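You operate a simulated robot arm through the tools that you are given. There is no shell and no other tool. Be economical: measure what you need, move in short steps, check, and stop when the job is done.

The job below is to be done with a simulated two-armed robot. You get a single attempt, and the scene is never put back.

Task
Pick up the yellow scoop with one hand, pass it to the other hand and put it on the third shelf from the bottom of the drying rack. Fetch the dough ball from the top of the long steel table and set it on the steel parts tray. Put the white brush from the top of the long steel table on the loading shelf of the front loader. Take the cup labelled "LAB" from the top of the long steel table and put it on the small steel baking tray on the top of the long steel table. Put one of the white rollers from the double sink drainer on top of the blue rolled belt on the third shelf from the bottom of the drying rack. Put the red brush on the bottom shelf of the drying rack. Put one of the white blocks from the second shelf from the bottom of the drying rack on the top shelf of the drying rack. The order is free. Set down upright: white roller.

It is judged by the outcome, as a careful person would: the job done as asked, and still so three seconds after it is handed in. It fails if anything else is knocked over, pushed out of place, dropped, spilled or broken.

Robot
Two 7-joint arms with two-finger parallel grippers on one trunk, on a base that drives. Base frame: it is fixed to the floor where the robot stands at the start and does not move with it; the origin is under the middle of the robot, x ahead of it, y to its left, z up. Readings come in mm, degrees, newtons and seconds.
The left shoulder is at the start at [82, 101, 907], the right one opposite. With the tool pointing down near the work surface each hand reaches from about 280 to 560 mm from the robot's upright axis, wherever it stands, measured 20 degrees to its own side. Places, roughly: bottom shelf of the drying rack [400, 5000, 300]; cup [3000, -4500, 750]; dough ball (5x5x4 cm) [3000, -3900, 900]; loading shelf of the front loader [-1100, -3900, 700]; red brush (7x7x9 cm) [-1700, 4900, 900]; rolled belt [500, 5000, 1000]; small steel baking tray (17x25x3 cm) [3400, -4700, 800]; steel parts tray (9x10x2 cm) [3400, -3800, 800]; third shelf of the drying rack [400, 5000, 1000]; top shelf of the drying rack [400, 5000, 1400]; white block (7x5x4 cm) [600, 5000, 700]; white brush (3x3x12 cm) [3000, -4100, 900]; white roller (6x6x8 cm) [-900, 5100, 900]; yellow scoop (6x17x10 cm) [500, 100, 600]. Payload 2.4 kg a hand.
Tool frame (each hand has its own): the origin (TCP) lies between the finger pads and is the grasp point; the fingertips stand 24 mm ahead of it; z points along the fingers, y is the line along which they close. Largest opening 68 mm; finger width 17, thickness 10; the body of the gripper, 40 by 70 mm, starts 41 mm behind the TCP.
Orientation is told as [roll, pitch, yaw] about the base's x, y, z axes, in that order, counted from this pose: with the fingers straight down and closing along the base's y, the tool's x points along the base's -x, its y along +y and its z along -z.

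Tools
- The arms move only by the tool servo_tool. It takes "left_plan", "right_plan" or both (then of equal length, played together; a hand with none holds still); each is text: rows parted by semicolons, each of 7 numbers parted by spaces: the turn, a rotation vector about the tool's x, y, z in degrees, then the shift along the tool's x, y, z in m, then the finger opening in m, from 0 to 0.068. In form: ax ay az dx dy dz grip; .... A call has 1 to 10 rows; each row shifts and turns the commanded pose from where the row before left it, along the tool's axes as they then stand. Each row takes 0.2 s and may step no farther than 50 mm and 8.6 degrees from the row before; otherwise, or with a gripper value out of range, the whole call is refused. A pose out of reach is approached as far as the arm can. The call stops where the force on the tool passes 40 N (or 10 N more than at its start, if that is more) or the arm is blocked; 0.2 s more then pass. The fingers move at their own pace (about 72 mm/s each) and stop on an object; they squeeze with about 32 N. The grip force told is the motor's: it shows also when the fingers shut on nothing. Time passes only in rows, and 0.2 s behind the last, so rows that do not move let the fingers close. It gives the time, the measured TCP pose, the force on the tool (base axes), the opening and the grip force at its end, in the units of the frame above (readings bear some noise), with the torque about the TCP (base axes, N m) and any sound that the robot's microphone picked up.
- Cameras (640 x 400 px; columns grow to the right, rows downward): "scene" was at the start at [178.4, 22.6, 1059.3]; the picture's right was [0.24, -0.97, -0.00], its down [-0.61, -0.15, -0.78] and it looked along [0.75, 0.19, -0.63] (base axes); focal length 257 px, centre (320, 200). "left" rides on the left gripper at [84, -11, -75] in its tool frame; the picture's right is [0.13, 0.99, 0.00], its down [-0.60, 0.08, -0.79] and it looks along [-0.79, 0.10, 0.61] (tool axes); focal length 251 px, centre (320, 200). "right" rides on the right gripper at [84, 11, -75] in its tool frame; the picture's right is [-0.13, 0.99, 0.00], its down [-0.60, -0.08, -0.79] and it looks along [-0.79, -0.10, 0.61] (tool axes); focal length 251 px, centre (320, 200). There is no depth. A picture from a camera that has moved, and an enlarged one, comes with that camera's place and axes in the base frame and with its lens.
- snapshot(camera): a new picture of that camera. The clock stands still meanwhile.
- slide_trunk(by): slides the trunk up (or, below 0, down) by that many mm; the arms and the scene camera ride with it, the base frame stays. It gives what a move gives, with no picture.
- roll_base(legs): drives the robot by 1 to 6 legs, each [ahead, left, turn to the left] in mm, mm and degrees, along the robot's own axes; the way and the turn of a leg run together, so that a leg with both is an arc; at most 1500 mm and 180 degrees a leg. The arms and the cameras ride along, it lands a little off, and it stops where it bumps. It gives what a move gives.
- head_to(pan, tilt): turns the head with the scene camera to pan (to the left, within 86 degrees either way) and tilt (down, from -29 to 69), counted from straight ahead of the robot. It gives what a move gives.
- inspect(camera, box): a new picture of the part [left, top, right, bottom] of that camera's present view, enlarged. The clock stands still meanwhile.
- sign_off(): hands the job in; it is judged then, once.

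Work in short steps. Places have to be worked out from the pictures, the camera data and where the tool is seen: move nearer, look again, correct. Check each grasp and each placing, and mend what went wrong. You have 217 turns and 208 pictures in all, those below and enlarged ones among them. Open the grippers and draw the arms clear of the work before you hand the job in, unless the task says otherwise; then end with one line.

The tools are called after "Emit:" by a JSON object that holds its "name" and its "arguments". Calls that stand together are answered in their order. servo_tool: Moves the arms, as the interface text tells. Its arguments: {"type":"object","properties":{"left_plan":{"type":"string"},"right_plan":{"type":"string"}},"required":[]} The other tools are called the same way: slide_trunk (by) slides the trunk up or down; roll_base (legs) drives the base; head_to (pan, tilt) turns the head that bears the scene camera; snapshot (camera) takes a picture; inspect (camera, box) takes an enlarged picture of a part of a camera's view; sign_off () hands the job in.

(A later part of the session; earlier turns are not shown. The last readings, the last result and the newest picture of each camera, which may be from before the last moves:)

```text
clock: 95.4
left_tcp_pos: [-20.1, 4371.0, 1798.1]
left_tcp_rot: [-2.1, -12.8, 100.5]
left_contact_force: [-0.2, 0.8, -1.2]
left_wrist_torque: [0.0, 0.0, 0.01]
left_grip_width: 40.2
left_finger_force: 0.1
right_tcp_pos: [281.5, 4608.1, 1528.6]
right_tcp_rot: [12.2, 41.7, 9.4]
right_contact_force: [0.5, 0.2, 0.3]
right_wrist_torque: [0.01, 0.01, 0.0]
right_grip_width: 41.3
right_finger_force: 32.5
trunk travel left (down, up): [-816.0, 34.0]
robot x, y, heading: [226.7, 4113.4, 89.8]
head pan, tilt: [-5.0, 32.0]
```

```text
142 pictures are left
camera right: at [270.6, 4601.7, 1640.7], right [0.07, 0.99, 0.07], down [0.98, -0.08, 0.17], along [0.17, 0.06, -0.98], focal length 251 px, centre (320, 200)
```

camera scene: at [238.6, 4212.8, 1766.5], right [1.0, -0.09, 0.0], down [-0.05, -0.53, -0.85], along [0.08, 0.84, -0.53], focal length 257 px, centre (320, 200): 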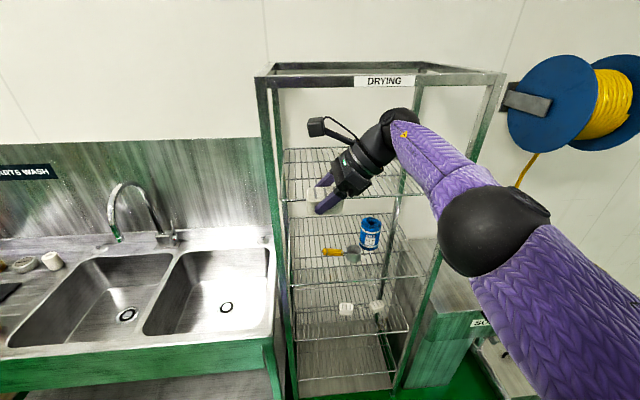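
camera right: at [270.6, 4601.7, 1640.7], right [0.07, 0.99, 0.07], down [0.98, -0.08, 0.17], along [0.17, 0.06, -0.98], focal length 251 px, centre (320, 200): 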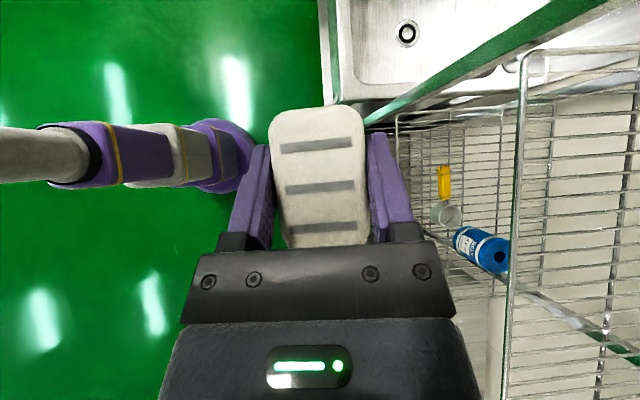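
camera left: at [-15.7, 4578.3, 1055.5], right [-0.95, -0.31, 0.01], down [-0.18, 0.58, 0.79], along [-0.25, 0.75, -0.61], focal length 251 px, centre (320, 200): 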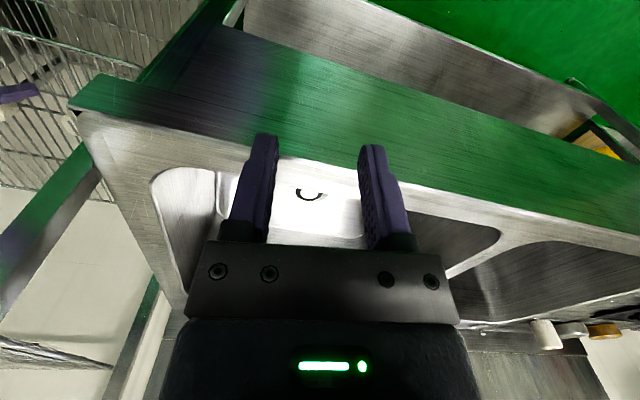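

The trunk's rise tilted the tool about 9°. I level it again before going in.

Emit:
{"name": "servo_tool", "arguments": {"right_plan": "3.3 0 3.05 0 0 0 0; 3.3 0 3.05 0 0 0 0; 0 0 0 0 0 0 0"}}

Emit:
{"name": "slide_trunk", "arguments": {"by": -80}}

Emit:
{"name": "roll_base", "arguments": {"legs": [[130, 0, 0]]}}

Emit:
{"name": "snapshot", "arguments": {"camera": "scene"}}

Emit:
{"name": "snapshot", "arguments": {"camera": "right"}}

```text
clock: 96.2
left_tcp_pos: [-19.6, 4370.8, 1799.1]
left_tcp_rot: [-2.0, -12.8, 100.5]
left_contact_force: [0.3, -0.1, 0.7]
left_wrist_torque: [0.03, 0.0, 0.0]
left_grip_width: 40.1
left_finger_force: 0.1
right_tcp_pos: [281.4, 4585.5, 1524.4]
right_tcp_rot: [-0.2, 42.3, 1.2]
right_contact_force: [0.2, -0.9, -1.1]
right_wrist_torque: [-0.02, -0.02, 0.01]
right_grip_width: 41.5
right_finger_force: 32.1
right hand out of reach, approached as far as the arm can: row 1, 2
trunk travel left (down, up): [-816.0, 34.0]
robot x, y, heading: [233.2, 4110.9, 89.8]
head pan, tilt: [-5.0, 32.0]
```

```text
clock: 97.3
left_tcp_pos: [-20.1, 4370.0, 1718.5]
left_tcp_rot: [-2.0, -12.9, 100.5]
left_contact_force: [0.1, 0.1, -0.1]
left_wrist_torque: [0.0, 0.01, -0.01]
left_grip_width: 39.9
left_finger_force: 0.0
right_tcp_pos: [281.3, 4585.2, 1445.7]
right_tcp_rot: [0.1, 42.4, 1.3]
right_contact_force: [0.4, -0.5, -1.9]
right_wrist_torque: [0.01, -0.03, 0.03]
right_grip_width: 41.5
right_finger_force: 32.0
trunk travel left (down, up): [-736.0, 114.0]
robot x, y, heading: [230.0, 4107.0, 89.7]
head pan, tilt: [-5.0, 32.0]
```

```text
clock: 98.6
left_tcp_pos: [-20.5, 4499.8, 1718.9]
left_tcp_rot: [-2.1, -12.9, 100.5]
left_contact_force: [0.0, -1.2, -0.1]
left_wrist_torque: [0.01, -0.03, -0.03]
left_grip_width: 40.0
left_finger_force: 0.1
right_tcp_pos: [281.5, 4713.6, 1444.9]
right_tcp_rot: [0.0, 42.3, 1.3]
right_contact_force: [-0.1, 1.3, -0.9]
right_wrist_torque: [-0.03, -0.03, 0.06]
right_grip_width: 41.7
right_finger_force: 32.1
trunk travel left (down, up): [-736.0, 114.0]
robot x, y, heading: [230.6, 4239.0, 89.8]
head pan, tilt: [-5.0, 32.0]
```

```text
141 pictures are left
camera scene: at [238.9, 4342.2, 1686.5], right [1.0, -0.09, 0.0], down [-0.05, -0.53, -0.85], along [0.08, 0.84, -0.53], focal length 257 px, centre (320, 200)
```

scene: 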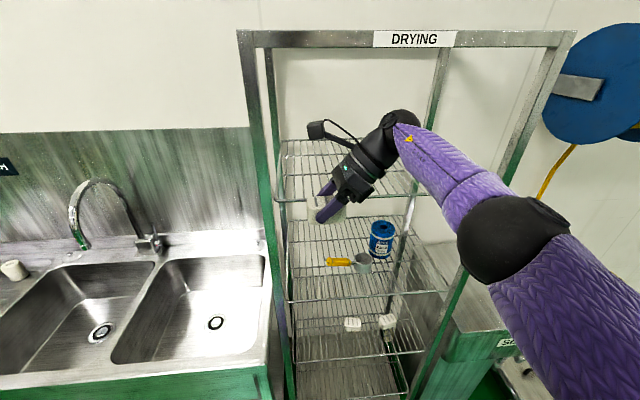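

```text
140 pictures are left
camera right: at [270.3, 4725.5, 1556.8], right [0.07, 0.99, -0.09], down [0.98, -0.06, 0.18], along [0.17, -0.1, -0.98], focal length 251 px, centre (320, 200)
```

right: 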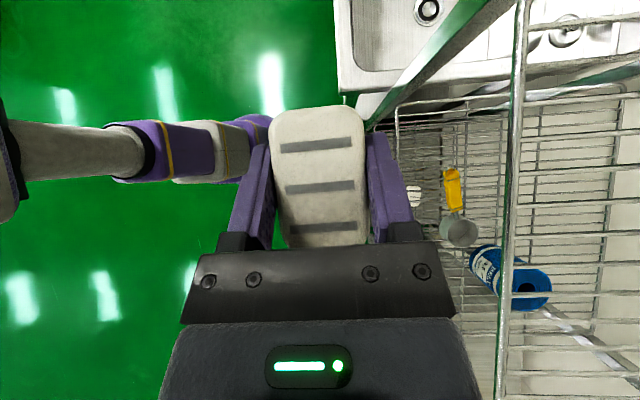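

The top shelf's front edge is near y 4843. I drive 172 mm so the TCP reaches y≈4885.

Emit:
{"name": "roll_base", "arguments": {"legs": [[172, 0, 0]]}}

Emit:
{"name": "snapshot", "arguments": {"camera": "scene"}}

Emit:
{"name": "snapshot", "arguments": {"camera": "right"}}

```text
clock: 100.1
left_tcp_pos: [-20.3, 4670.5, 1718.9]
left_tcp_rot: [-2.0, -12.9, 100.6]
left_contact_force: [-0.1, -0.1, -1.0]
left_wrist_torque: [-0.01, -0.05, 0.01]
left_grip_width: 39.9
left_finger_force: 0.0
right_tcp_pos: [283.0, 4885.4, 1443.5]
right_tcp_rot: [0.0, 42.3, 1.4]
right_contact_force: [0.5, 0.3, -0.7]
right_wrist_torque: [0.01, 0.02, 0.01]
right_grip_width: 41.6
right_finger_force: 31.7
trunk travel left (down, up): [-736.0, 114.0]
robot x, y, heading: [230.1, 4412.2, 89.8]
head pan, tilt: [-5.0, 32.0]
```

```text
139 pictures are left
camera scene: at [239.4, 4514.4, 1686.5], right [1.0, -0.09, 0.0], down [-0.05, -0.53, -0.85], along [0.08, 0.84, -0.53], focal length 257 px, centre (320, 200)
```

scene: 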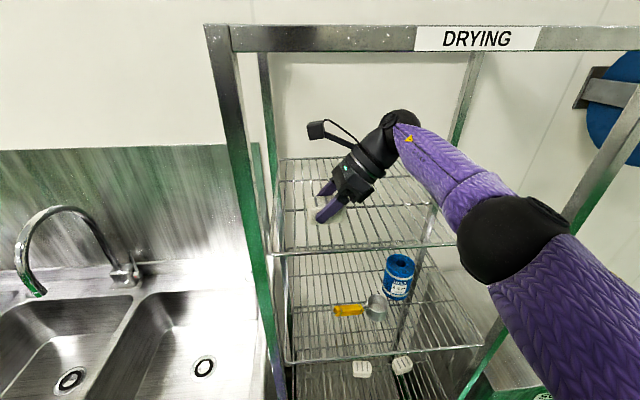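

```text
138 pictures are left
camera right: at [270.6, 4897.7, 1556.6], right [0.07, 0.99, -0.09], down [0.98, -0.06, 0.18], along [0.17, -0.1, -0.98], focal length 251 px, centre (320, 200)
```

right: 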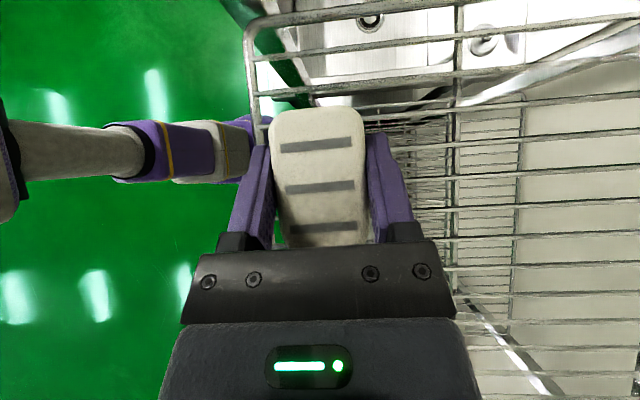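

The block is well inside the edge. I lower it with the trunk, looking for contact near z 1392.

Emit:
{"name": "slide_trunk", "arguments": {"by": -42}}

Emit:
{"name": "slide_trunk", "arguments": {"by": -6}}

Emit:
{"name": "snapshot", "arguments": {"camera": "scene"}}

```text
clock: 100.9
left_tcp_pos: [-20.2, 4668.9, 1678.1]
left_tcp_rot: [-2.0, -12.9, 100.6]
left_contact_force: [-0.5, -0.3, 0.6]
left_wrist_torque: [0.02, 0.04, 0.0]
left_grip_width: 40.1
left_finger_force: 0.0
right_tcp_pos: [281.8, 4883.6, 1405.7]
right_tcp_rot: [0.4, 42.5, 1.5]
right_contact_force: [1.1, 3.8, 30.1]
right_wrist_torque: [0.01, 0.17, -0.04]
right_grip_width: 41.6
right_finger_force: 32.4
trunk travel left (down, up): [-694.0, 156.0]
robot x, y, heading: [230.1, 4413.9, 89.9]
head pan, tilt: [-5.0, 32.0]
```

```text
clock: 101.3
left_tcp_pos: [-19.4, 4667.9, 1675.5]
left_tcp_rot: [-2.1, -12.9, 100.7]
left_contact_force: [-0.2, -0.8, 0.2]
left_wrist_torque: [0.04, 0.0, -0.02]
left_grip_width: 40.2
left_finger_force: 0.2
right_tcp_pos: [280.7, 4883.6, 1402.7]
right_tcp_rot: [0.5, 42.5, 1.7]
right_contact_force: [1.3, -4.1, 9.5]
right_wrist_torque: [-0.21, -0.34, -0.08]
right_grip_width: 41.8
right_finger_force: 32.6
trunk travel left (down, up): [-692.0, 158.0]
robot x, y, heading: [229.9, 4411.7, 89.8]
head pan, tilt: [-5.0, 32.0]
stopped: the force on the tool passed its limit at 49 N (the readings are from after the stop); the commanded pose is now the measured one
```

```text
137 pictures are left
camera scene: at [239.4, 4512.4, 1642.3], right [1.0, -0.09, 0.0], down [-0.05, -0.53, -0.85], along [0.08, 0.84, -0.53], focal length 257 px, centre (320, 200)
```

scene: 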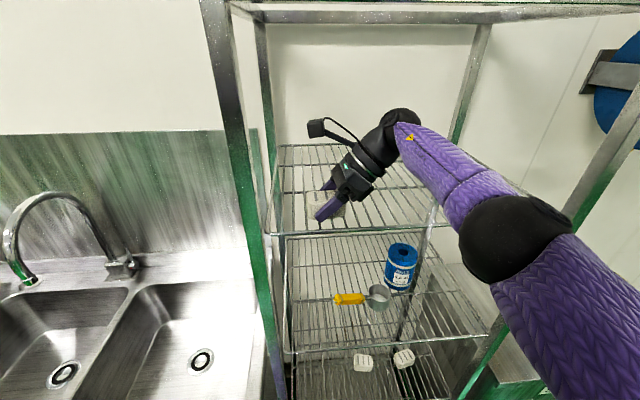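

The block is on the top shelf. I release it and draw the hand back along the fingers.

Emit:
{"name": "servo_tool", "arguments": {"right_plan": "0 0 0 0 0 0 0.05; 0 0 0 0 0 0 0.06; 0 0 0 0 0 0 0.06; 0 0 0 0 0 -0.02 0.06; 0 0 0 0 0 -0.03 0.06; 0 0 0 0 0 -0.03 0.06; 0 0 0 0 0 0 0.06"}}

Emit:
{"name": "snapshot", "arguments": {"camera": "right"}}

```text
clock: 102.9
left_tcp_pos: [-19.8, 4671.9, 1674.3]
left_tcp_rot: [-2.0, -12.9, 100.6]
left_contact_force: [0.0, -0.3, 0.0]
left_wrist_torque: [-0.02, -0.01, -0.02]
left_grip_width: 40.0
left_finger_force: 0.2
right_tcp_pos: [335.6, 4875.3, 1461.0]
right_tcp_rot: [0.2, 42.4, 1.5]
right_contact_force: [-0.4, 0.2, -0.4]
right_wrist_torque: [0.0, -0.01, -0.01]
right_grip_width: 60.2
right_finger_force: 0.0
right hand out of reach, approached as far as the arm can: row 6
trunk travel left (down, up): [-692.0, 158.0]
robot x, y, heading: [232.1, 4410.2, 90.2]
head pan, tilt: [-5.0, 32.0]
```

```text
136 pictures are left
camera right: at [324.4, 4886.6, 1574.6], right [0.07, 0.99, -0.08], down [0.98, -0.06, 0.18], along [0.17, -0.1, -0.98], focal length 251 px, centre (320, 200)
```

right: 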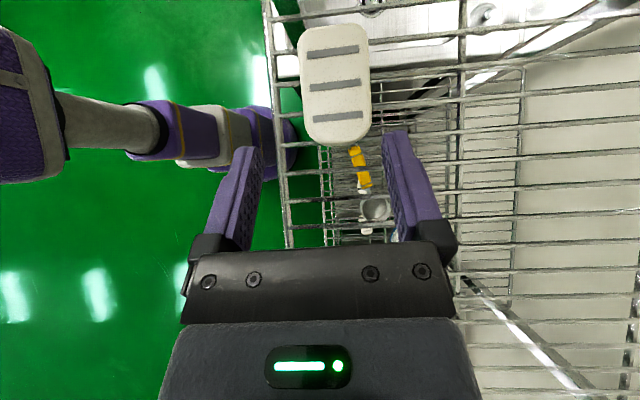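

The block stays put. I back out, lower the trunk, and move left toward the sink drainer to look for the roller and the red brush.

Emit:
{"name": "roll_base", "arguments": {"legs": [[-480, 0, 0], [0, 1150, 0]]}}

Emit:
{"name": "slide_trunk", "arguments": {"by": -400}}

Emit:
{"name": "head_to", "arguments": {"pan": 10, "tilt": 25}}

Emit:
{"name": "snapshot", "arguments": {"camera": "scene"}}

```text
clock: 111.1
left_tcp_pos: [-1149.9, 4204.5, 1674.2]
left_tcp_rot: [-2.1, -12.9, 99.6]
left_contact_force: [0.0, 0.5, 0.5]
left_wrist_torque: [0.01, 0.0, 0.0]
left_grip_width: 40.0
left_finger_force: 0.2
right_tcp_pos: [-792.3, 4405.3, 1461.7]
right_tcp_rot: [0.3, 42.5, 0.6]
right_contact_force: [-0.1, 0.3, -0.6]
right_wrist_torque: [-0.04, 0.0, 0.01]
right_grip_width: 60.0
right_finger_force: 0.0
trunk travel left (down, up): [-692.0, 158.0]
robot x, y, heading: [-904.0, 3944.7, 88.6]
head pan, tilt: [-5.0, 32.0]
```

```text
clock: 115.0
left_tcp_pos: [-1150.0, 4205.1, 1274.1]
left_tcp_rot: [-2.0, -13.0, 99.6]
left_contact_force: [-0.3, 0.3, 0.9]
left_wrist_torque: [-0.02, -0.02, -0.01]
left_grip_width: 40.1
left_finger_force: 0.0
right_tcp_pos: [-791.4, 4428.5, 1011.5]
right_tcp_rot: [-8.3, 42.4, -5.2]
right_contact_force: [0.5, -0.5, 0.1]
right_wrist_torque: [-0.01, -0.04, -0.01]
right_grip_width: 59.6
right_finger_force: 0.1
trunk travel left (down, up): [-292.0, 558.0]
robot x, y, heading: [-902.9, 3940.5, 88.9]
head pan, tilt: [-5.0, 32.0]
```

```text
clock: 115.7
left_tcp_pos: [-1149.2, 4206.0, 1275.2]
left_tcp_rot: [-2.1, -12.8, 99.6]
left_contact_force: [-0.8, 0.5, -1.5]
left_wrist_torque: [-0.03, 0.02, 0.03]
left_grip_width: 39.9
left_finger_force: 0.0
right_tcp_pos: [-790.9, 4428.4, 1012.3]
right_tcp_rot: [-8.4, 42.4, -5.2]
right_contact_force: [0.4, 0.0, 0.0]
right_wrist_torque: [0.0, -0.02, -0.02]
right_grip_width: 60.1
right_finger_force: 0.1
trunk travel left (down, up): [-292.0, 558.0]
robot x, y, heading: [-905.0, 3939.8, 89.1]
head pan, tilt: [10.0, 25.0]
```

```text
135 pictures are left
camera scene: at [-916.5, 4085.8, 1251.7], right [0.99, 0.15, 0.0], down [0.07, -0.42, -0.91], along [-0.14, 0.9, -0.42], focal length 257 px, centre (320, 200)
```

scene: 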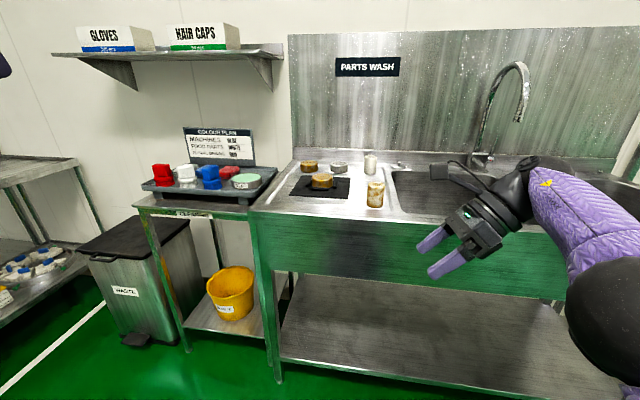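

I see the drainer items and a colour-plan tray of brushes. I zoom in on both.

Emit:
{"name": "inspect", "arguments": {"camera": "scene", "box": [270, 140, 420, 220]}}

Emit:
{"name": "inspect", "arguments": {"camera": "scene", "box": [120, 120, 300, 220]}}

```text
4.27 times, centred on (345, 180) of scene
camera zoom: at [-916.5, 4085.8, 1251.7], right [0.99, 0.15, 0.0], down [0.07, -0.42, -0.91], along [-0.14, 0.9, -0.42], focal length 1096 px, centre (213, 285)
```

zoom: 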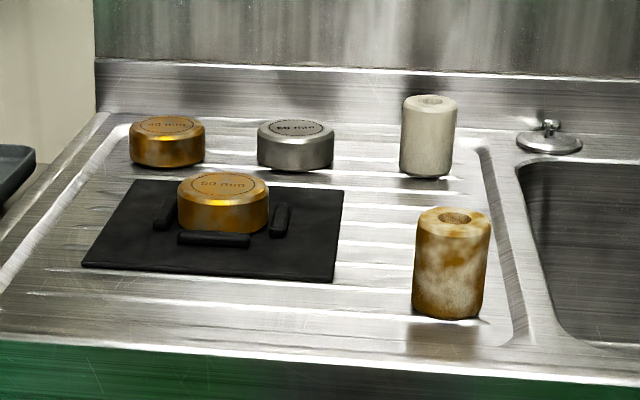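

```text
3.56 times, centred on (210, 170) of scene
camera zoom: at [-916.5, 4085.8, 1251.7], right [0.99, 0.15, 0.0], down [0.07, -0.42, -0.91], along [-0.14, 0.9, -0.42], focal length 913 px, centre (711, 307)
```

zoom: 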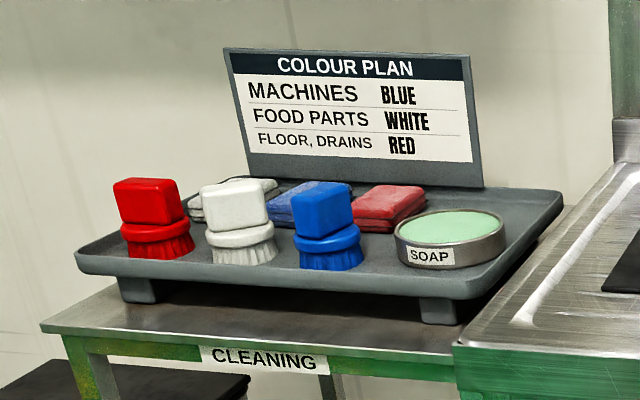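

The clean white roller is at about (-866,5140) and the red brush at about (-1650,4905). I set both hands to a forward, 45°-down pose with the fingers closing sideways.

Emit:
{"name": "servo_tool", "arguments": {"left_plan": "0 0 5.3 0 0 0 0.068; 0 0 5.3 0 0 0 0.068; 0 -8 0 0 0 0.02 0.068; 0 -8 0 0 0 0.02 0.068; 0 -8 0 0 -0.01 0.03 0.068; 0 -8 0 0 -0.01 0.04 0.068; 0 0 0 0 -0.02 0.049 0.068; 0 0 0 0 -0.02 0.049 0.068; 0 0 0 0 -0.02 0.049 0.068; 0 0 0 0 -0.02 0.049 0.068", "right_plan": "-0.49 -4.8 -6.56 0 0 0 0.068; -0.49 -4.8 -6.56 0 0 0 0.068; -0.49 -4.8 -6.56 0 0 0 0.068; -0.49 -4.8 -6.56 0 0 0 0.068; -0.49 -4.8 -6.56 0 0 0 0.068; -0.49 -4.8 -6.56 0 0 0 0.068; -0.49 -4.8 -6.56 0 0 0 0.068; -0.49 -4.8 -6.56 0 0 0 0.068; -0.49 -4.8 -6.56 0 0 0 0.068; -0.49 -4.8 -6.56 0 0 0 0.068"}}

Emit:
{"name": "servo_tool", "arguments": {"right_plan": "-0.49 -4.8 -6.56 0 0 0 0.068; -0.49 -4.8 -6.56 0 0 0 0.068; -0.49 -4.8 -6.56 0 0 0 0.068; -0.49 -4.8 -6.56 0 0 0 0.068; -0.49 -4.8 -6.56 0 0 0 0.068; 0 0 0 0 0 0 0.068"}}

Emit:
{"name": "snapshot", "arguments": {"camera": "scene"}}

```text
refused: row 7 steps farther than a row can; nothing moved
```

```text
clock: 117.1
left_tcp_pos: [-1149.8, 4205.5, 1274.2]
left_tcp_rot: [-2.2, -12.9, 99.6]
left_contact_force: [0.3, 0.2, 0.8]
left_wrist_torque: [-0.01, 0.03, 0.0]
left_grip_width: 39.7
left_finger_force: 0.1
right_tcp_pos: [-790.1, 4448.7, 1015.5]
right_tcp_rot: [12.8, 16.0, 31.2]
right_contact_force: [-0.4, -0.6, 0.8]
right_wrist_torque: [0.03, 0.0, -0.03]
right_grip_width: 68.2
right_finger_force: 0.1
right hand out of reach, approached as far as the arm can: row 2, 3, 4, 5
trunk travel left (down, up): [-292.0, 558.0]
robot x, y, heading: [-900.8, 3944.1, 89.0]
head pan, tilt: [10.0, 25.0]
```

```text
132 pictures are left
camera scene: at [-916.6, 4085.8, 1251.7], right [0.99, 0.15, 0.0], down [0.07, -0.42, -0.91], along [-0.14, 0.9, -0.42], focal length 257 px, centre (320, 200)
```

scene: 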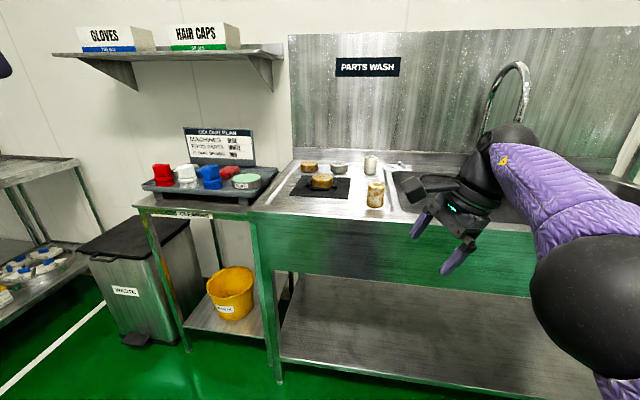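

Five of the fifteen right-hand rows were done. I continue with them and use smaller left steps.

Emit:
{"name": "servo_tool", "arguments": {"left_plan": "0 0 5.3 0 0 0 0.068; 0 0 5.3 0 0 0 0.068; 0 -8 0 0 0 0.02 0.068; 0 -8 0 0 0 0.02 0.068; 0 -8 0 0 -0.01 0.03 0.068; 0 -8 0 0 -0.01 0.04 0.068; 0 0 0 0 -0.02 0.045 0.068; 0 0 0 0 -0.02 0.045 0.068; 0 0 0 0 -0.02 0.045 0.068; 0 0 0 0 -0.02 0.045 0.068", "right_plan": "-0.49 -4.8 -6.56 0 0 0 0.068; -0.49 -4.8 -6.56 0 0 0 0.068; -0.49 -4.8 -6.56 0 0 0 0.068; -0.49 -4.8 -6.56 0 0 0 0.068; -0.49 -4.8 -6.56 0 0 0 0.068; -0.49 -4.8 -6.56 0 0 0 0.068; -0.49 -4.8 -6.56 0 0 0 0.068; -0.49 -4.8 -6.56 0 0 0 0.068; -0.49 -4.8 -6.56 0 0 0 0.068; -0.49 -4.8 -6.56 0 0 0 0.068"}}

Emit:
{"name": "snapshot", "arguments": {"camera": "scene"}}

```text
clock: 119.3
left_tcp_pos: [-1047.4, 4383.3, 1050.3]
left_tcp_rot: [0.5, -44.9, 88.5]
left_contact_force: [-0.2, 0.4, 0.4]
left_wrist_torque: [0.0, -0.01, -0.02]
left_grip_width: 67.9
left_finger_force: 0.0
right_tcp_pos: [-797.4, 4552.1, 1046.8]
right_tcp_rot: [0.9, -45.4, 88.8]
right_contact_force: [0.2, -0.8, -0.4]
right_wrist_torque: [-0.01, 0.0, -0.02]
right_grip_width: 67.9
right_finger_force: 0.1
right hand out of reach, approached as far as the arm can: row 1, 2, 3, 4, 5, 6, 7, 8, 9, 10
trunk travel left (down, up): [-292.0, 558.0]
robot x, y, heading: [-902.1, 3941.6, 89.1]
head pan, tilt: [10.0, 25.0]
```

```text
131 pictures are left
camera scene: at [-915.6, 4086.1, 1251.7], right [0.99, 0.15, 0.0], down [0.06, -0.42, -0.91], along [-0.14, 0.9, -0.42], focal length 257 px, centre (320, 200)
```

scene: 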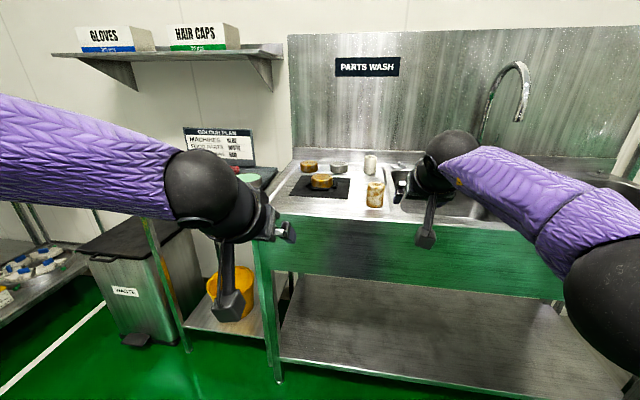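

Both hands are ready. I drive left toward the red brush.

Emit:
{"name": "roll_base", "arguments": {"legs": [[0, 800, 1], [230, 0, 0]]}}

Emit:
{"name": "head_to", "arguments": {"pan": -5, "tilt": 30}}

Emit:
{"name": "snapshot", "arguments": {"camera": "scene"}}

Emit:
{"name": "snapshot", "arguments": {"camera": "right"}}

```text
clock: 124.9
left_tcp_pos: [-1855.6, 4611.0, 1051.8]
left_tcp_rot: [0.5, -44.9, 90.7]
left_contact_force: [-0.2, -1.1, 0.6]
left_wrist_torque: [0.01, 0.0, -0.01]
left_grip_width: 68.0
left_finger_force: 0.1
right_tcp_pos: [-1613.8, 4789.4, 1045.8]
right_tcp_rot: [0.7, -45.4, 91.3]
right_contact_force: [0.0, 0.5, 0.3]
right_wrist_torque: [0.0, 0.01, 0.01]
right_grip_width: 68.1
right_finger_force: 0.1
trunk travel left (down, up): [-292.0, 558.0]
robot x, y, heading: [-1692.0, 4177.1, 91.2]
head pan, tilt: [10.0, 25.0]
```

```text
clock: 125.7
left_tcp_pos: [-1854.9, 4610.1, 1052.3]
left_tcp_rot: [0.4, -45.0, 90.8]
left_contact_force: [0.0, -0.2, -0.3]
left_wrist_torque: [0.04, -0.02, 0.0]
left_grip_width: 67.8
left_finger_force: 0.0
right_tcp_pos: [-1614.4, 4788.6, 1047.9]
right_tcp_rot: [0.7, -45.4, 91.3]
right_contact_force: [0.0, -0.5, 0.3]
right_wrist_torque: [0.02, 0.01, 0.0]
right_grip_width: 67.9
right_finger_force: 0.0
trunk travel left (down, up): [-292.0, 558.0]
robot x, y, heading: [-1689.2, 4176.5, 91.1]
head pan, tilt: [-5.0, 30.0]
```

```text
130 pictures are left
camera scene: at [-1687.1, 4317.8, 1243.8], right [1.0, -0.06, 0.0], down [-0.03, -0.5, -0.87], along [0.06, 0.86, -0.5], focal length 257 px, centre (320, 200)
```

scene: 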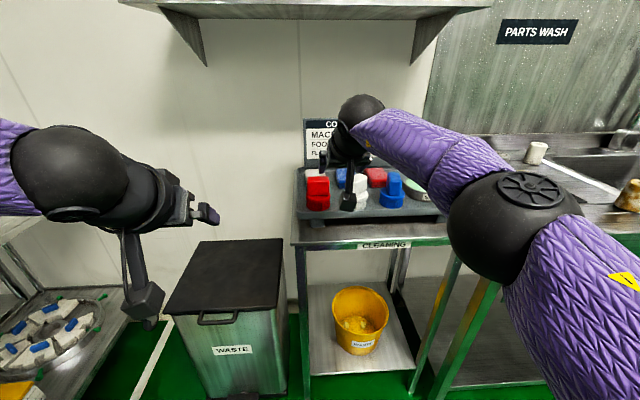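

```text
129 pictures are left
camera right: at [-1620.2, 4676.6, 1040.4], right [-0.99, 0.06, 0.1], down [0.09, -0.14, 0.99], along [0.07, 0.99, 0.13], focal length 251 px, centre (320, 200)
```

right: 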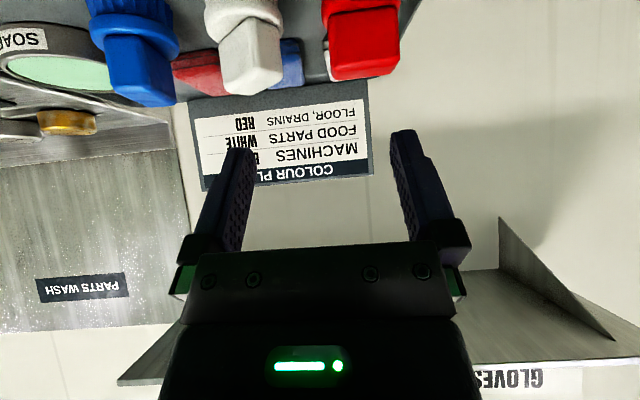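

Both views put the red brush block at about (-1654, 4915, 942). I zoom in to see its shape and yaw.

Emit:
{"name": "inspect", "arguments": {"camera": "scene", "box": [280, 150, 380, 230]}}

Emit:
{"name": "inspect", "arguments": {"camera": "right", "box": [280, 0, 440, 100]}}

```text
5.00 times, centred on (330, 190) of scene
camera zoom: at [-1687.1, 4317.8, 1243.8], right [1.0, -0.06, 0.0], down [-0.03, -0.5, -0.87], along [0.06, 0.86, -0.5], focal length 1284 px, centre (270, 250)
```

zoom: 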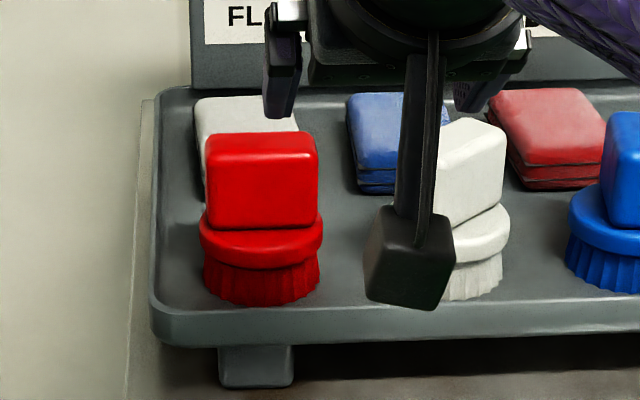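

```text
4.00 times, centred on (360, 50) of right
camera zoom: at [-1620.2, 4676.6, 1040.4], right [-0.99, 0.06, 0.1], down [0.09, -0.14, 0.99], along [0.07, 0.99, 0.13], focal length 1006 px, centre (160, 800)
```

zoom: 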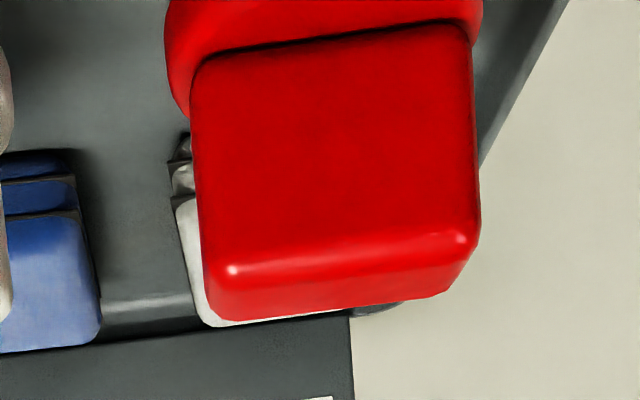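

The block is about 58 mm wide, which fits the 68 mm opening. I line the hand up in x and stop some 80 mm short of it along the approach.

Emit:
{"name": "roll_base", "arguments": {"legs": [[66, 38, 0]]}}

Emit:
{"name": "servo_tool", "arguments": {"right_plan": "0 0 0 0.015 0 0.015 0.068; 0 0 0 0.014 0 0.014 0.068; 0 0 0 0 0 0 0.068"}}

Emit:
{"name": "snapshot", "arguments": {"camera": "right"}}

Emit:
{"name": "snapshot", "arguments": {"camera": "scene"}}

```text
clock: 126.7
left_tcp_pos: [-1895.8, 4677.5, 1051.2]
left_tcp_rot: [0.5, -45.0, 90.8]
left_contact_force: [0.6, -0.6, -1.1]
left_wrist_torque: [0.02, 0.03, -0.02]
left_grip_width: 68.1
left_finger_force: 0.0
right_tcp_pos: [-1653.1, 4853.4, 1047.7]
right_tcp_rot: [0.7, -45.4, 91.3]
right_contact_force: [-0.9, 0.6, -0.6]
right_wrist_torque: [-0.01, 0.02, 0.02]
right_grip_width: 68.2
right_finger_force: 0.1
trunk travel left (down, up): [-292.0, 558.0]
robot x, y, heading: [-1731.8, 4245.1, 91.3]
head pan, tilt: [-5.0, 30.0]
```

```text
clock: 127.5
left_tcp_pos: [-1893.7, 4675.6, 1051.9]
left_tcp_rot: [0.5, -44.9, 90.8]
left_contact_force: [0.2, -0.1, 0.1]
left_wrist_torque: [0.01, 0.02, -0.03]
left_grip_width: 67.9
left_finger_force: 0.0
right_tcp_pos: [-1652.7, 4853.2, 1007.2]
right_tcp_rot: [0.6, -45.4, 91.4]
right_contact_force: [0.1, -0.2, 0.3]
right_wrist_torque: [0.01, 0.01, -0.01]
right_grip_width: 67.8
right_finger_force: 0.0
trunk travel left (down, up): [-292.0, 558.0]
robot x, y, heading: [-1731.6, 4238.8, 91.3]
head pan, tilt: [-5.0, 30.0]
```

```text
126 pictures are left
camera right: at [-1659.0, 4741.7, 1000.4], right [-0.99, 0.06, 0.1], down [0.09, -0.14, 0.99], along [0.07, 0.99, 0.13], focal length 251 px, centre (320, 200)
```

right: 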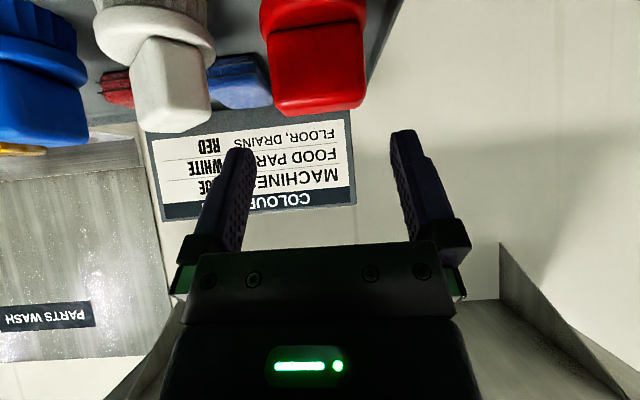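

```text
125 pictures are left
camera scene: at [-1726.0, 4383.0, 1243.8], right [1.0, -0.06, 0.0], down [-0.03, -0.5, -0.87], along [0.06, 0.86, -0.5], focal length 257 px, centre (320, 200)
```

scene: 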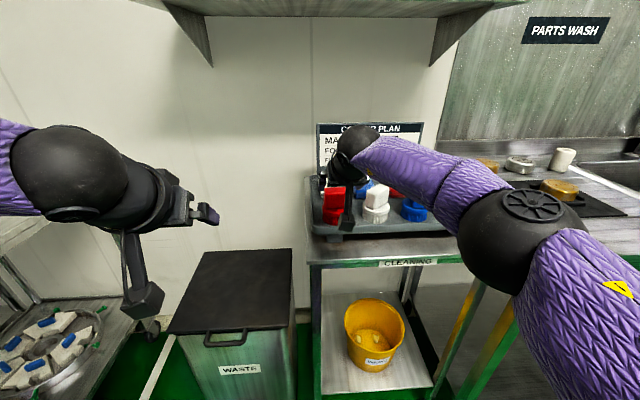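

The block is centred between the fingers. I advance 80 mm, ending slightly high so the tips stay above the brush's disc.

Emit:
{"name": "servo_tool", "arguments": {"right_plan": "0 0 0 -0.005 0 0.02 0.068; 0 0 0 0 0 0.02 0.068; 0 0 0 0 0 0.02 0.068; 0 0 0 0 0 0 0.068"}}

Emit:
{"name": "snapshot", "arguments": {"camera": "right"}}

```text
clock: 128.5
left_tcp_pos: [-1894.4, 4675.9, 1051.6]
left_tcp_rot: [0.5, -45.1, 90.8]
left_contact_force: [-0.2, 0.4, 0.2]
left_wrist_torque: [-0.01, 0.01, -0.01]
left_grip_width: 68.3
left_finger_force: 0.0
right_tcp_pos: [-1651.2, 4868.9, 962.9]
right_tcp_rot: [0.7, -45.4, 91.4]
right_contact_force: [-0.3, -0.1, -0.9]
right_wrist_torque: [-0.04, 0.0, 0.0]
right_grip_width: 68.0
right_finger_force: 0.1
right hand out of reach, approached as far as the arm can: row 1, 2, 3
trunk travel left (down, up): [-292.0, 558.0]
robot x, y, heading: [-1732.9, 4240.9, 91.1]
head pan, tilt: [-5.0, 30.0]
```

```text
124 pictures are left
camera right: at [-1657.5, 4756.2, 956.8], right [-0.99, 0.06, 0.1], down [0.09, -0.14, 0.99], along [0.07, 0.99, 0.13], focal length 251 px, centre (320, 200)
```

right: 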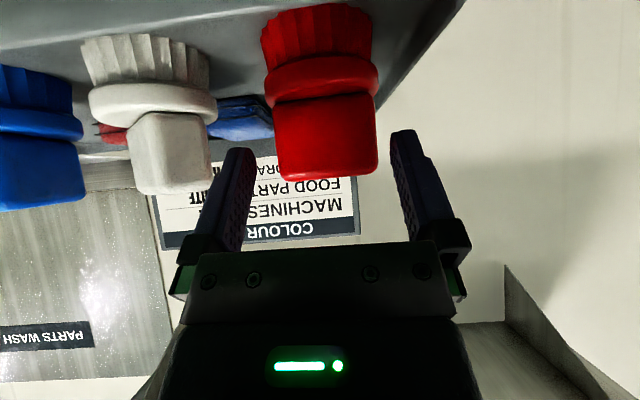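

The arm is at full stretch, so I use the base for the last 45 mm forward.

Emit:
{"name": "roll_base", "arguments": {"legs": [[45, 0, 0]]}}

Emit:
{"name": "snapshot", "arguments": {"camera": "right"}}

```text
clock: 129.4
left_tcp_pos: [-1896.2, 4723.9, 1050.9]
left_tcp_rot: [0.5, -45.0, 90.9]
left_contact_force: [0.2, 0.0, 0.3]
left_wrist_torque: [-0.04, 0.03, 0.02]
left_grip_width: 67.8
left_finger_force: 0.2
right_tcp_pos: [-1651.8, 4914.7, 964.1]
right_tcp_rot: [0.6, -45.4, 91.3]
right_contact_force: [0.7, 1.0, -0.6]
right_wrist_torque: [-0.02, 0.0, 0.0]
right_grip_width: 67.8
right_finger_force: 0.0
trunk travel left (down, up): [-292.0, 558.0]
robot x, y, heading: [-1731.4, 4288.7, 91.6]
head pan, tilt: [-5.0, 30.0]
```

```text
123 pictures are left
camera right: at [-1658.5, 4802.2, 956.8], right [-0.99, 0.06, 0.1], down [0.09, -0.14, 0.99], along [0.07, 0.99, 0.13], focal length 251 px, centre (320, 200)
```

right: 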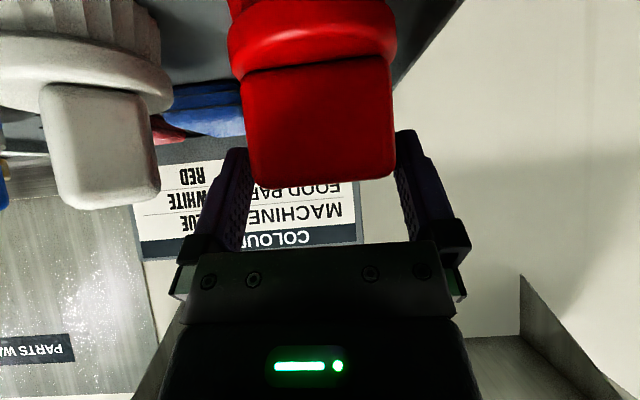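

The block sits between the fingers. I lower 10 mm and close.

Emit:
{"name": "servo_tool", "arguments": {"right_plan": "0 0 0 0.0071 0 0.0071 0.068; 0 0 0 0 0 0 0.068; 0 0 0 0 0 0 0.03; 0 0 0 0 0 0 0; 0 0 0 0 0 0 0; 0 0 0 0 0 0 0"}}

Emit:
{"name": "snapshot", "arguments": {"camera": "right"}}

```text
clock: 130.8
left_tcp_pos: [-1896.9, 4721.9, 1051.6]
left_tcp_rot: [0.5, -45.1, 90.9]
left_contact_force: [-0.3, -0.4, -0.1]
left_wrist_torque: [0.01, -0.01, -0.01]
left_grip_width: 67.8
left_finger_force: 0.0
right_tcp_pos: [-1650.7, 4913.5, 955.1]
right_tcp_rot: [0.7, -45.4, 91.4]
right_contact_force: [-1.3, 1.1, 2.3]
right_wrist_torque: [0.04, -0.09, 0.03]
right_grip_width: 57.9
right_finger_force: 31.3
trunk travel left (down, up): [-292.0, 558.0]
robot x, y, heading: [-1731.4, 4285.0, 91.3]
head pan, tilt: [-5.0, 30.0]
```

```text
122 pictures are left
camera right: at [-1658.2, 4801.5, 947.5], right [-0.99, 0.06, 0.1], down [0.09, -0.14, 0.99], along [0.07, 0.99, 0.13], focal length 251 px, centre (320, 200)
```

right: 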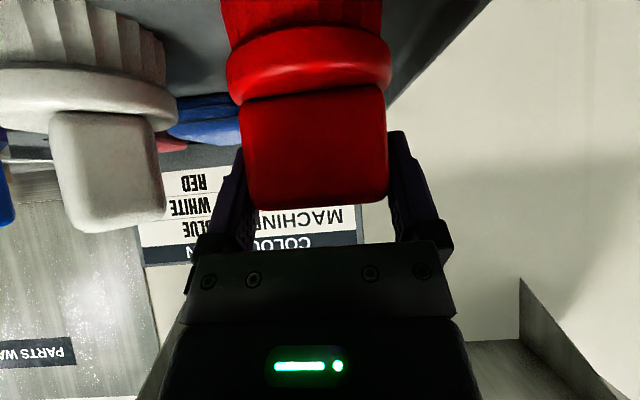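

The brush is gripped at 57.9 mm. I lift with the trunk and back off.

Emit:
{"name": "slide_trunk", "arguments": {"by": 80}}

Emit:
{"name": "roll_base", "arguments": {"legs": [[-250, 0, 0]]}}

Emit:
{"name": "snapshot", "arguments": {"camera": "scene"}}

Emit:
{"name": "snapshot", "arguments": {"camera": "right"}}

```text
clock: 132.0
left_tcp_pos: [-1896.2, 4722.7, 1130.1]
left_tcp_rot: [0.5, -45.0, 90.8]
left_contact_force: [-0.6, 0.0, 0.8]
left_wrist_torque: [-0.01, 0.02, -0.01]
left_grip_width: 68.2
left_finger_force: 0.1
right_tcp_pos: [-1651.9, 4908.2, 1057.8]
right_tcp_rot: [0.6, -47.7, 91.4]
right_contact_force: [-0.1, 0.6, -1.5]
right_wrist_torque: [0.0, -0.01, -0.01]
right_grip_width: 58.0
right_finger_force: 32.3
trunk travel left (down, up): [-372.0, 478.0]
robot x, y, heading: [-1730.6, 4284.0, 91.0]
head pan, tilt: [-5.0, 30.0]
```

```text
clock: 133.8
left_tcp_pos: [-1890.2, 4473.0, 1130.8]
left_tcp_rot: [0.4, -45.1, 90.8]
left_contact_force: [0.1, 0.4, 0.4]
left_wrist_torque: [-0.01, -0.01, 0.01]
left_grip_width: 68.0
left_finger_force: 0.0
right_tcp_pos: [-1645.9, 4659.0, 1057.6]
right_tcp_rot: [0.8, -47.8, 91.4]
right_contact_force: [-0.3, 0.2, -1.5]
right_wrist_torque: [0.02, -0.04, 0.0]
right_grip_width: 57.9
right_finger_force: 31.8
trunk travel left (down, up): [-372.0, 478.0]
robot x, y, heading: [-1728.6, 4037.3, 91.3]
head pan, tilt: [-5.0, 30.0]
```

```text
121 pictures are left
camera scene: at [-1720.9, 4164.9, 1324.6], right [1.0, -0.06, 0.0], down [-0.03, -0.5, -0.87], along [0.06, 0.86, -0.5], focal length 257 px, centre (320, 200)
```

scene: 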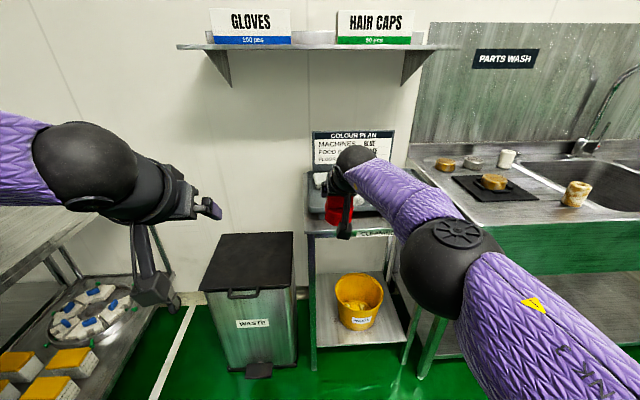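

```text
120 pictures are left
camera right: at [-1652.2, 4547.0, 1046.7], right [-0.99, 0.05, 0.1], down [0.09, -0.18, 0.98], along [0.07, 0.98, 0.17], focal length 251 px, centre (320, 200)
```

right: 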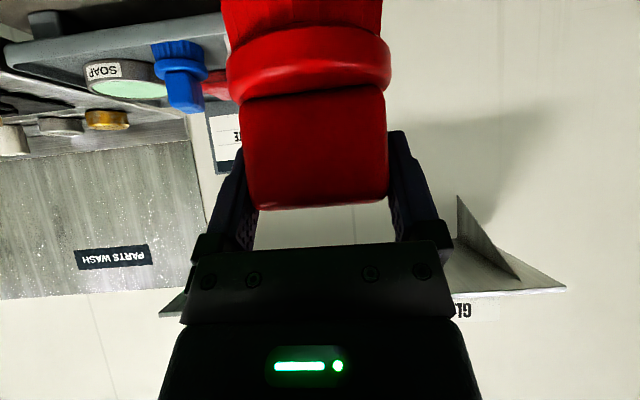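

The brush is held. I pull the right hand back to protect it and drive to the roller side to look.

Emit:
{"name": "servo_tool", "arguments": {"right_plan": "0 2.3 0 0.03 0 -0.03 0; 0 0 0 0.03 0 -0.03 0; 0 0 0 0.03 0 -0.03 0; 0 0 0 0.03 0 -0.03 0; 0 0 0 0 0 0 0"}}

Emit:
{"name": "roll_base", "arguments": {"legs": [[0, -1030, -1.3], [150, 0, 0]]}}

Emit:
{"name": "snapshot", "arguments": {"camera": "scene"}}

Emit:
{"name": "snapshot", "arguments": {"camera": "left"}}

```text
clock: 135.0
left_tcp_pos: [-1890.3, 4473.2, 1131.1]
left_tcp_rot: [0.5, -45.0, 90.8]
left_contact_force: [0.1, 0.1, -0.5]
left_wrist_torque: [0.01, 0.03, 0.05]
left_grip_width: 68.3
left_finger_force: 0.2
right_tcp_pos: [-1640.4, 4490.1, 1056.6]
right_tcp_rot: [0.6, -45.5, 91.3]
right_contact_force: [-0.2, 0.8, -2.3]
right_wrist_torque: [0.0, -0.01, 0.02]
right_grip_width: 58.0
right_finger_force: 31.8
trunk travel left (down, up): [-372.0, 478.0]
robot x, y, heading: [-1725.6, 4036.7, 91.1]
head pan, tilt: [-5.0, 30.0]
```

```text
clock: 141.4
left_tcp_pos: [-832.8, 4638.3, 1131.1]
left_tcp_rot: [0.5, -45.0, 89.8]
left_contact_force: [0.2, -0.5, 0.1]
left_wrist_torque: [-0.01, -0.02, 0.01]
left_grip_width: 68.0
left_finger_force: 0.0
right_tcp_pos: [-583.3, 4651.2, 1056.3]
right_tcp_rot: [0.6, -45.4, 90.5]
right_contact_force: [-0.9, -0.1, -2.5]
right_wrist_torque: [0.0, 0.03, -0.03]
right_grip_width: 57.7
right_finger_force: 32.2
trunk travel left (down, up): [-372.0, 478.0]
robot x, y, heading: [-677.8, 4199.2, 90.4]
head pan, tilt: [-5.0, 30.0]
```

```text
119 pictures are left
camera scene: at [-669.7, 4327.9, 1324.5], right [1.0, -0.08, 0.0], down [-0.04, -0.5, -0.87], along [0.07, 0.86, -0.5], focal length 257 px, centre (320, 200)
```

scene: 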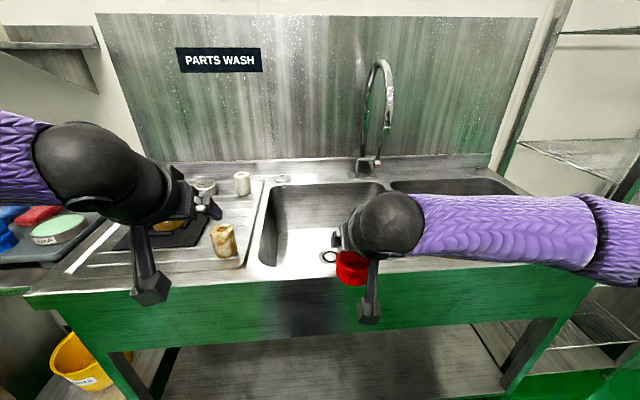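

```text
118 pictures are left
camera left: at [-821.6, 4526.6, 1124.5], right [-0.99, -0.09, -0.08], down [-0.07, -0.13, 0.99], along [-0.1, 0.99, 0.13], focal length 251 px, centre (320, 200)
```

left: 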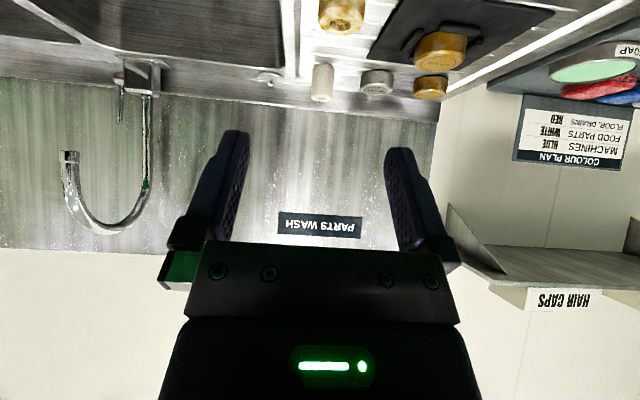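

Triangulating gives the clean roller at (-867, 5137), mid height z≈930. I test the left arm's forward reach in free air.

Emit:
{"name": "servo_tool", "arguments": {"left_plan": "0 -5 0 -0.0165 0 0.035 0.068; 0 0 0 -0.0165 0 0.035 0.068; 0 0 0 -0.0165 0 0.035 0.068; 0 0 0 -0.0165 0 0.035 0.068; 0 0 0 -0.0165 0 0.035 0.068; 0 0 0 -0.0165 0 0.035 0.068; 0 0 0 0 0 0 0.068"}}

Emit:
{"name": "snapshot", "arguments": {"camera": "scene"}}

Emit:
{"name": "snapshot", "arguments": {"camera": "left"}}

```text
clock: 143.0
left_tcp_pos: [-870.6, 4773.7, 1081.3]
left_tcp_rot: [0.6, -50.1, 89.8]
left_contact_force: [0.4, -0.5, 0.5]
left_wrist_torque: [-0.03, 0.03, 0.02]
left_grip_width: 67.9
left_finger_force: 0.1
left hand out of reach, approached as far as the arm can: row 4, 5, 6
right_tcp_pos: [-583.9, 4649.5, 1057.3]
right_tcp_rot: [0.7, -45.4, 90.4]
right_contact_force: [0.0, 0.3, -1.3]
right_wrist_torque: [-0.02, 0.0, 0.0]
right_grip_width: 57.7
right_finger_force: 31.7
trunk travel left (down, up): [-372.0, 478.0]
robot x, y, heading: [-676.4, 4201.0, 90.3]
head pan, tilt: [-5.0, 30.0]
```

```text
117 pictures are left
camera scene: at [-669.8, 4327.2, 1324.6], right [1.0, -0.08, 0.0], down [-0.04, -0.5, -0.87], along [0.07, 0.86, -0.5], focal length 257 px, centre (320, 200)
```

scene: 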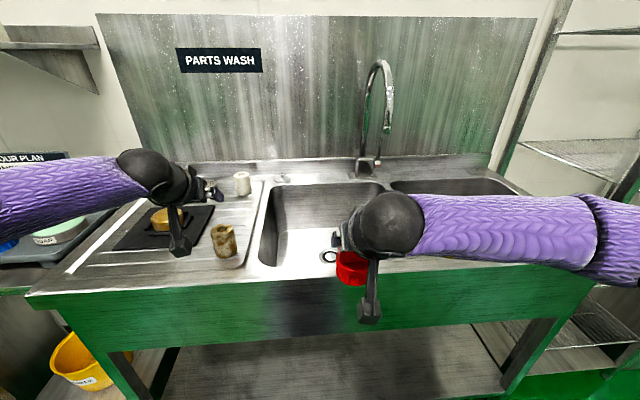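

```text
116 pictures are left
camera left: at [-859.8, 4662.3, 1065.9], right [-0.99, -0.09, -0.09], down [-0.07, -0.22, 0.97], along [-0.1, 0.97, 0.21], focal length 251 px, centre (320, 200)
```

left: 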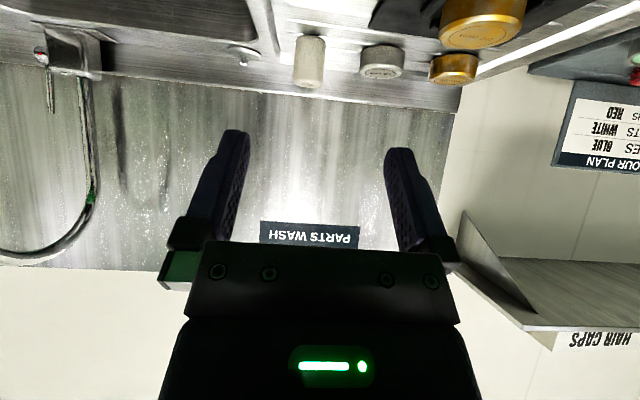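

The left arm reaches further near its shoulder line. I bring it inward, raise the right hand, lower the trunk 80 mm and shift the base left.

Emit:
{"name": "servo_tool", "arguments": {"left_plan": "0 0 0 0 -0.045 -0.02 0.068; 0 0 0 0 -0.045 0 0.068; 0 0 0 0 0 0 0.068; 0 0 0 0 0 0 0.068", "right_plan": "0 0 0 -0.03 0 -0.03 0; 0 0 0 -0.03 0 -0.03 0; 0 0 0 -0.02 0 -0.02 0; 0 0 0 0 0 0 0"}}

Emit:
{"name": "slide_trunk", "arguments": {"by": -80}}

Emit:
{"name": "roll_base", "arguments": {"legs": [[200, 90, 0]]}}

Emit:
{"name": "snapshot", "arguments": {"camera": "scene"}}

Emit:
{"name": "snapshot", "arguments": {"camera": "left"}}

```text
clock: 144.0
left_tcp_pos: [-802.3, 4731.6, 1098.0]
left_tcp_rot: [0.7, -50.1, 89.7]
left_contact_force: [0.0, -0.2, -0.3]
left_wrist_torque: [0.03, -0.02, 0.0]
left_grip_width: 68.1
left_finger_force: 0.2
left hand out of reach, approached as far as the arm can: row 1, 2
right_tcp_pos: [-582.6, 4647.2, 1170.6]
right_tcp_rot: [0.8, -45.4, 90.4]
right_contact_force: [0.1, -0.1, -2.4]
right_wrist_torque: [-0.01, 0.0, -0.02]
right_grip_width: 57.9
right_finger_force: 32.0
trunk travel left (down, up): [-372.0, 478.0]
robot x, y, heading: [-678.1, 4199.2, 90.0]
head pan, tilt: [-5.0, 30.0]
```

```text
clock: 145.1
left_tcp_pos: [-801.8, 4732.0, 1016.1]
left_tcp_rot: [0.7, -50.2, 89.7]
left_contact_force: [-0.9, -0.4, -0.6]
left_wrist_torque: [0.01, 0.0, 0.01]
left_grip_width: 68.1
left_finger_force: 0.0
right_tcp_pos: [-582.3, 4647.5, 1091.3]
right_tcp_rot: [0.6, -45.5, 90.5]
right_contact_force: [-0.1, -0.3, -0.9]
right_wrist_torque: [-0.02, 0.01, -0.02]
right_grip_width: 58.0
right_finger_force: 31.4
trunk travel left (down, up): [-292.0, 558.0]
robot x, y, heading: [-676.6, 4198.5, 89.9]
head pan, tilt: [-5.0, 30.0]
```

```text
clock: 146.8
left_tcp_pos: [-893.1, 4931.5, 1015.9]
left_tcp_rot: [0.6, -50.0, 89.6]
left_contact_force: [0.1, 0.6, -0.7]
left_wrist_torque: [0.01, 0.02, 0.0]
left_grip_width: 68.2
left_finger_force: 0.0
right_tcp_pos: [-671.9, 4847.8, 1090.4]
right_tcp_rot: [0.7, -45.3, 90.3]
right_contact_force: [0.3, -0.1, -1.8]
right_wrist_torque: [-0.03, 0.01, 0.0]
right_grip_width: 57.7
right_finger_force: 31.8
trunk travel left (down, up): [-292.0, 558.0]
robot x, y, heading: [-772.7, 4400.5, 90.2]
head pan, tilt: [-5.0, 30.0]
```

```text
115 pictures are left
camera scene: at [-759.7, 4540.1, 1243.7], right [1.0, -0.08, 0.0], down [-0.04, -0.5, -0.87], along [0.07, 0.86, -0.5], focal length 257 px, centre (320, 200)
```

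scene: 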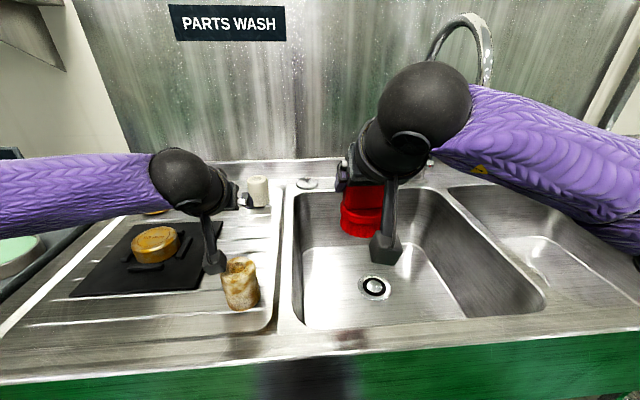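

```text
114 pictures are left
camera left: at [-881.2, 4819.9, 1000.2], right [-0.99, -0.08, -0.09], down [-0.07, -0.22, 0.97], along [-0.1, 0.97, 0.21], focal length 251 px, centre (320, 200)
```

left: 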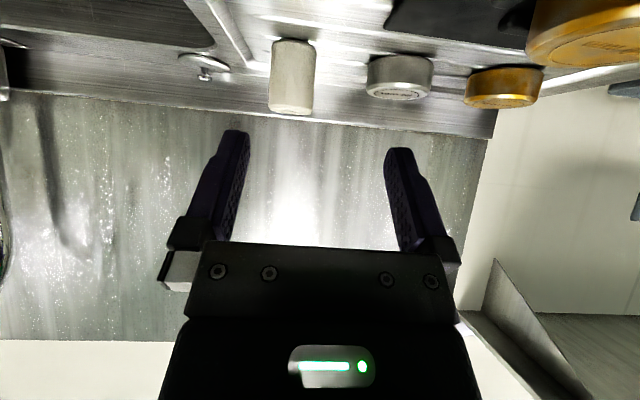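

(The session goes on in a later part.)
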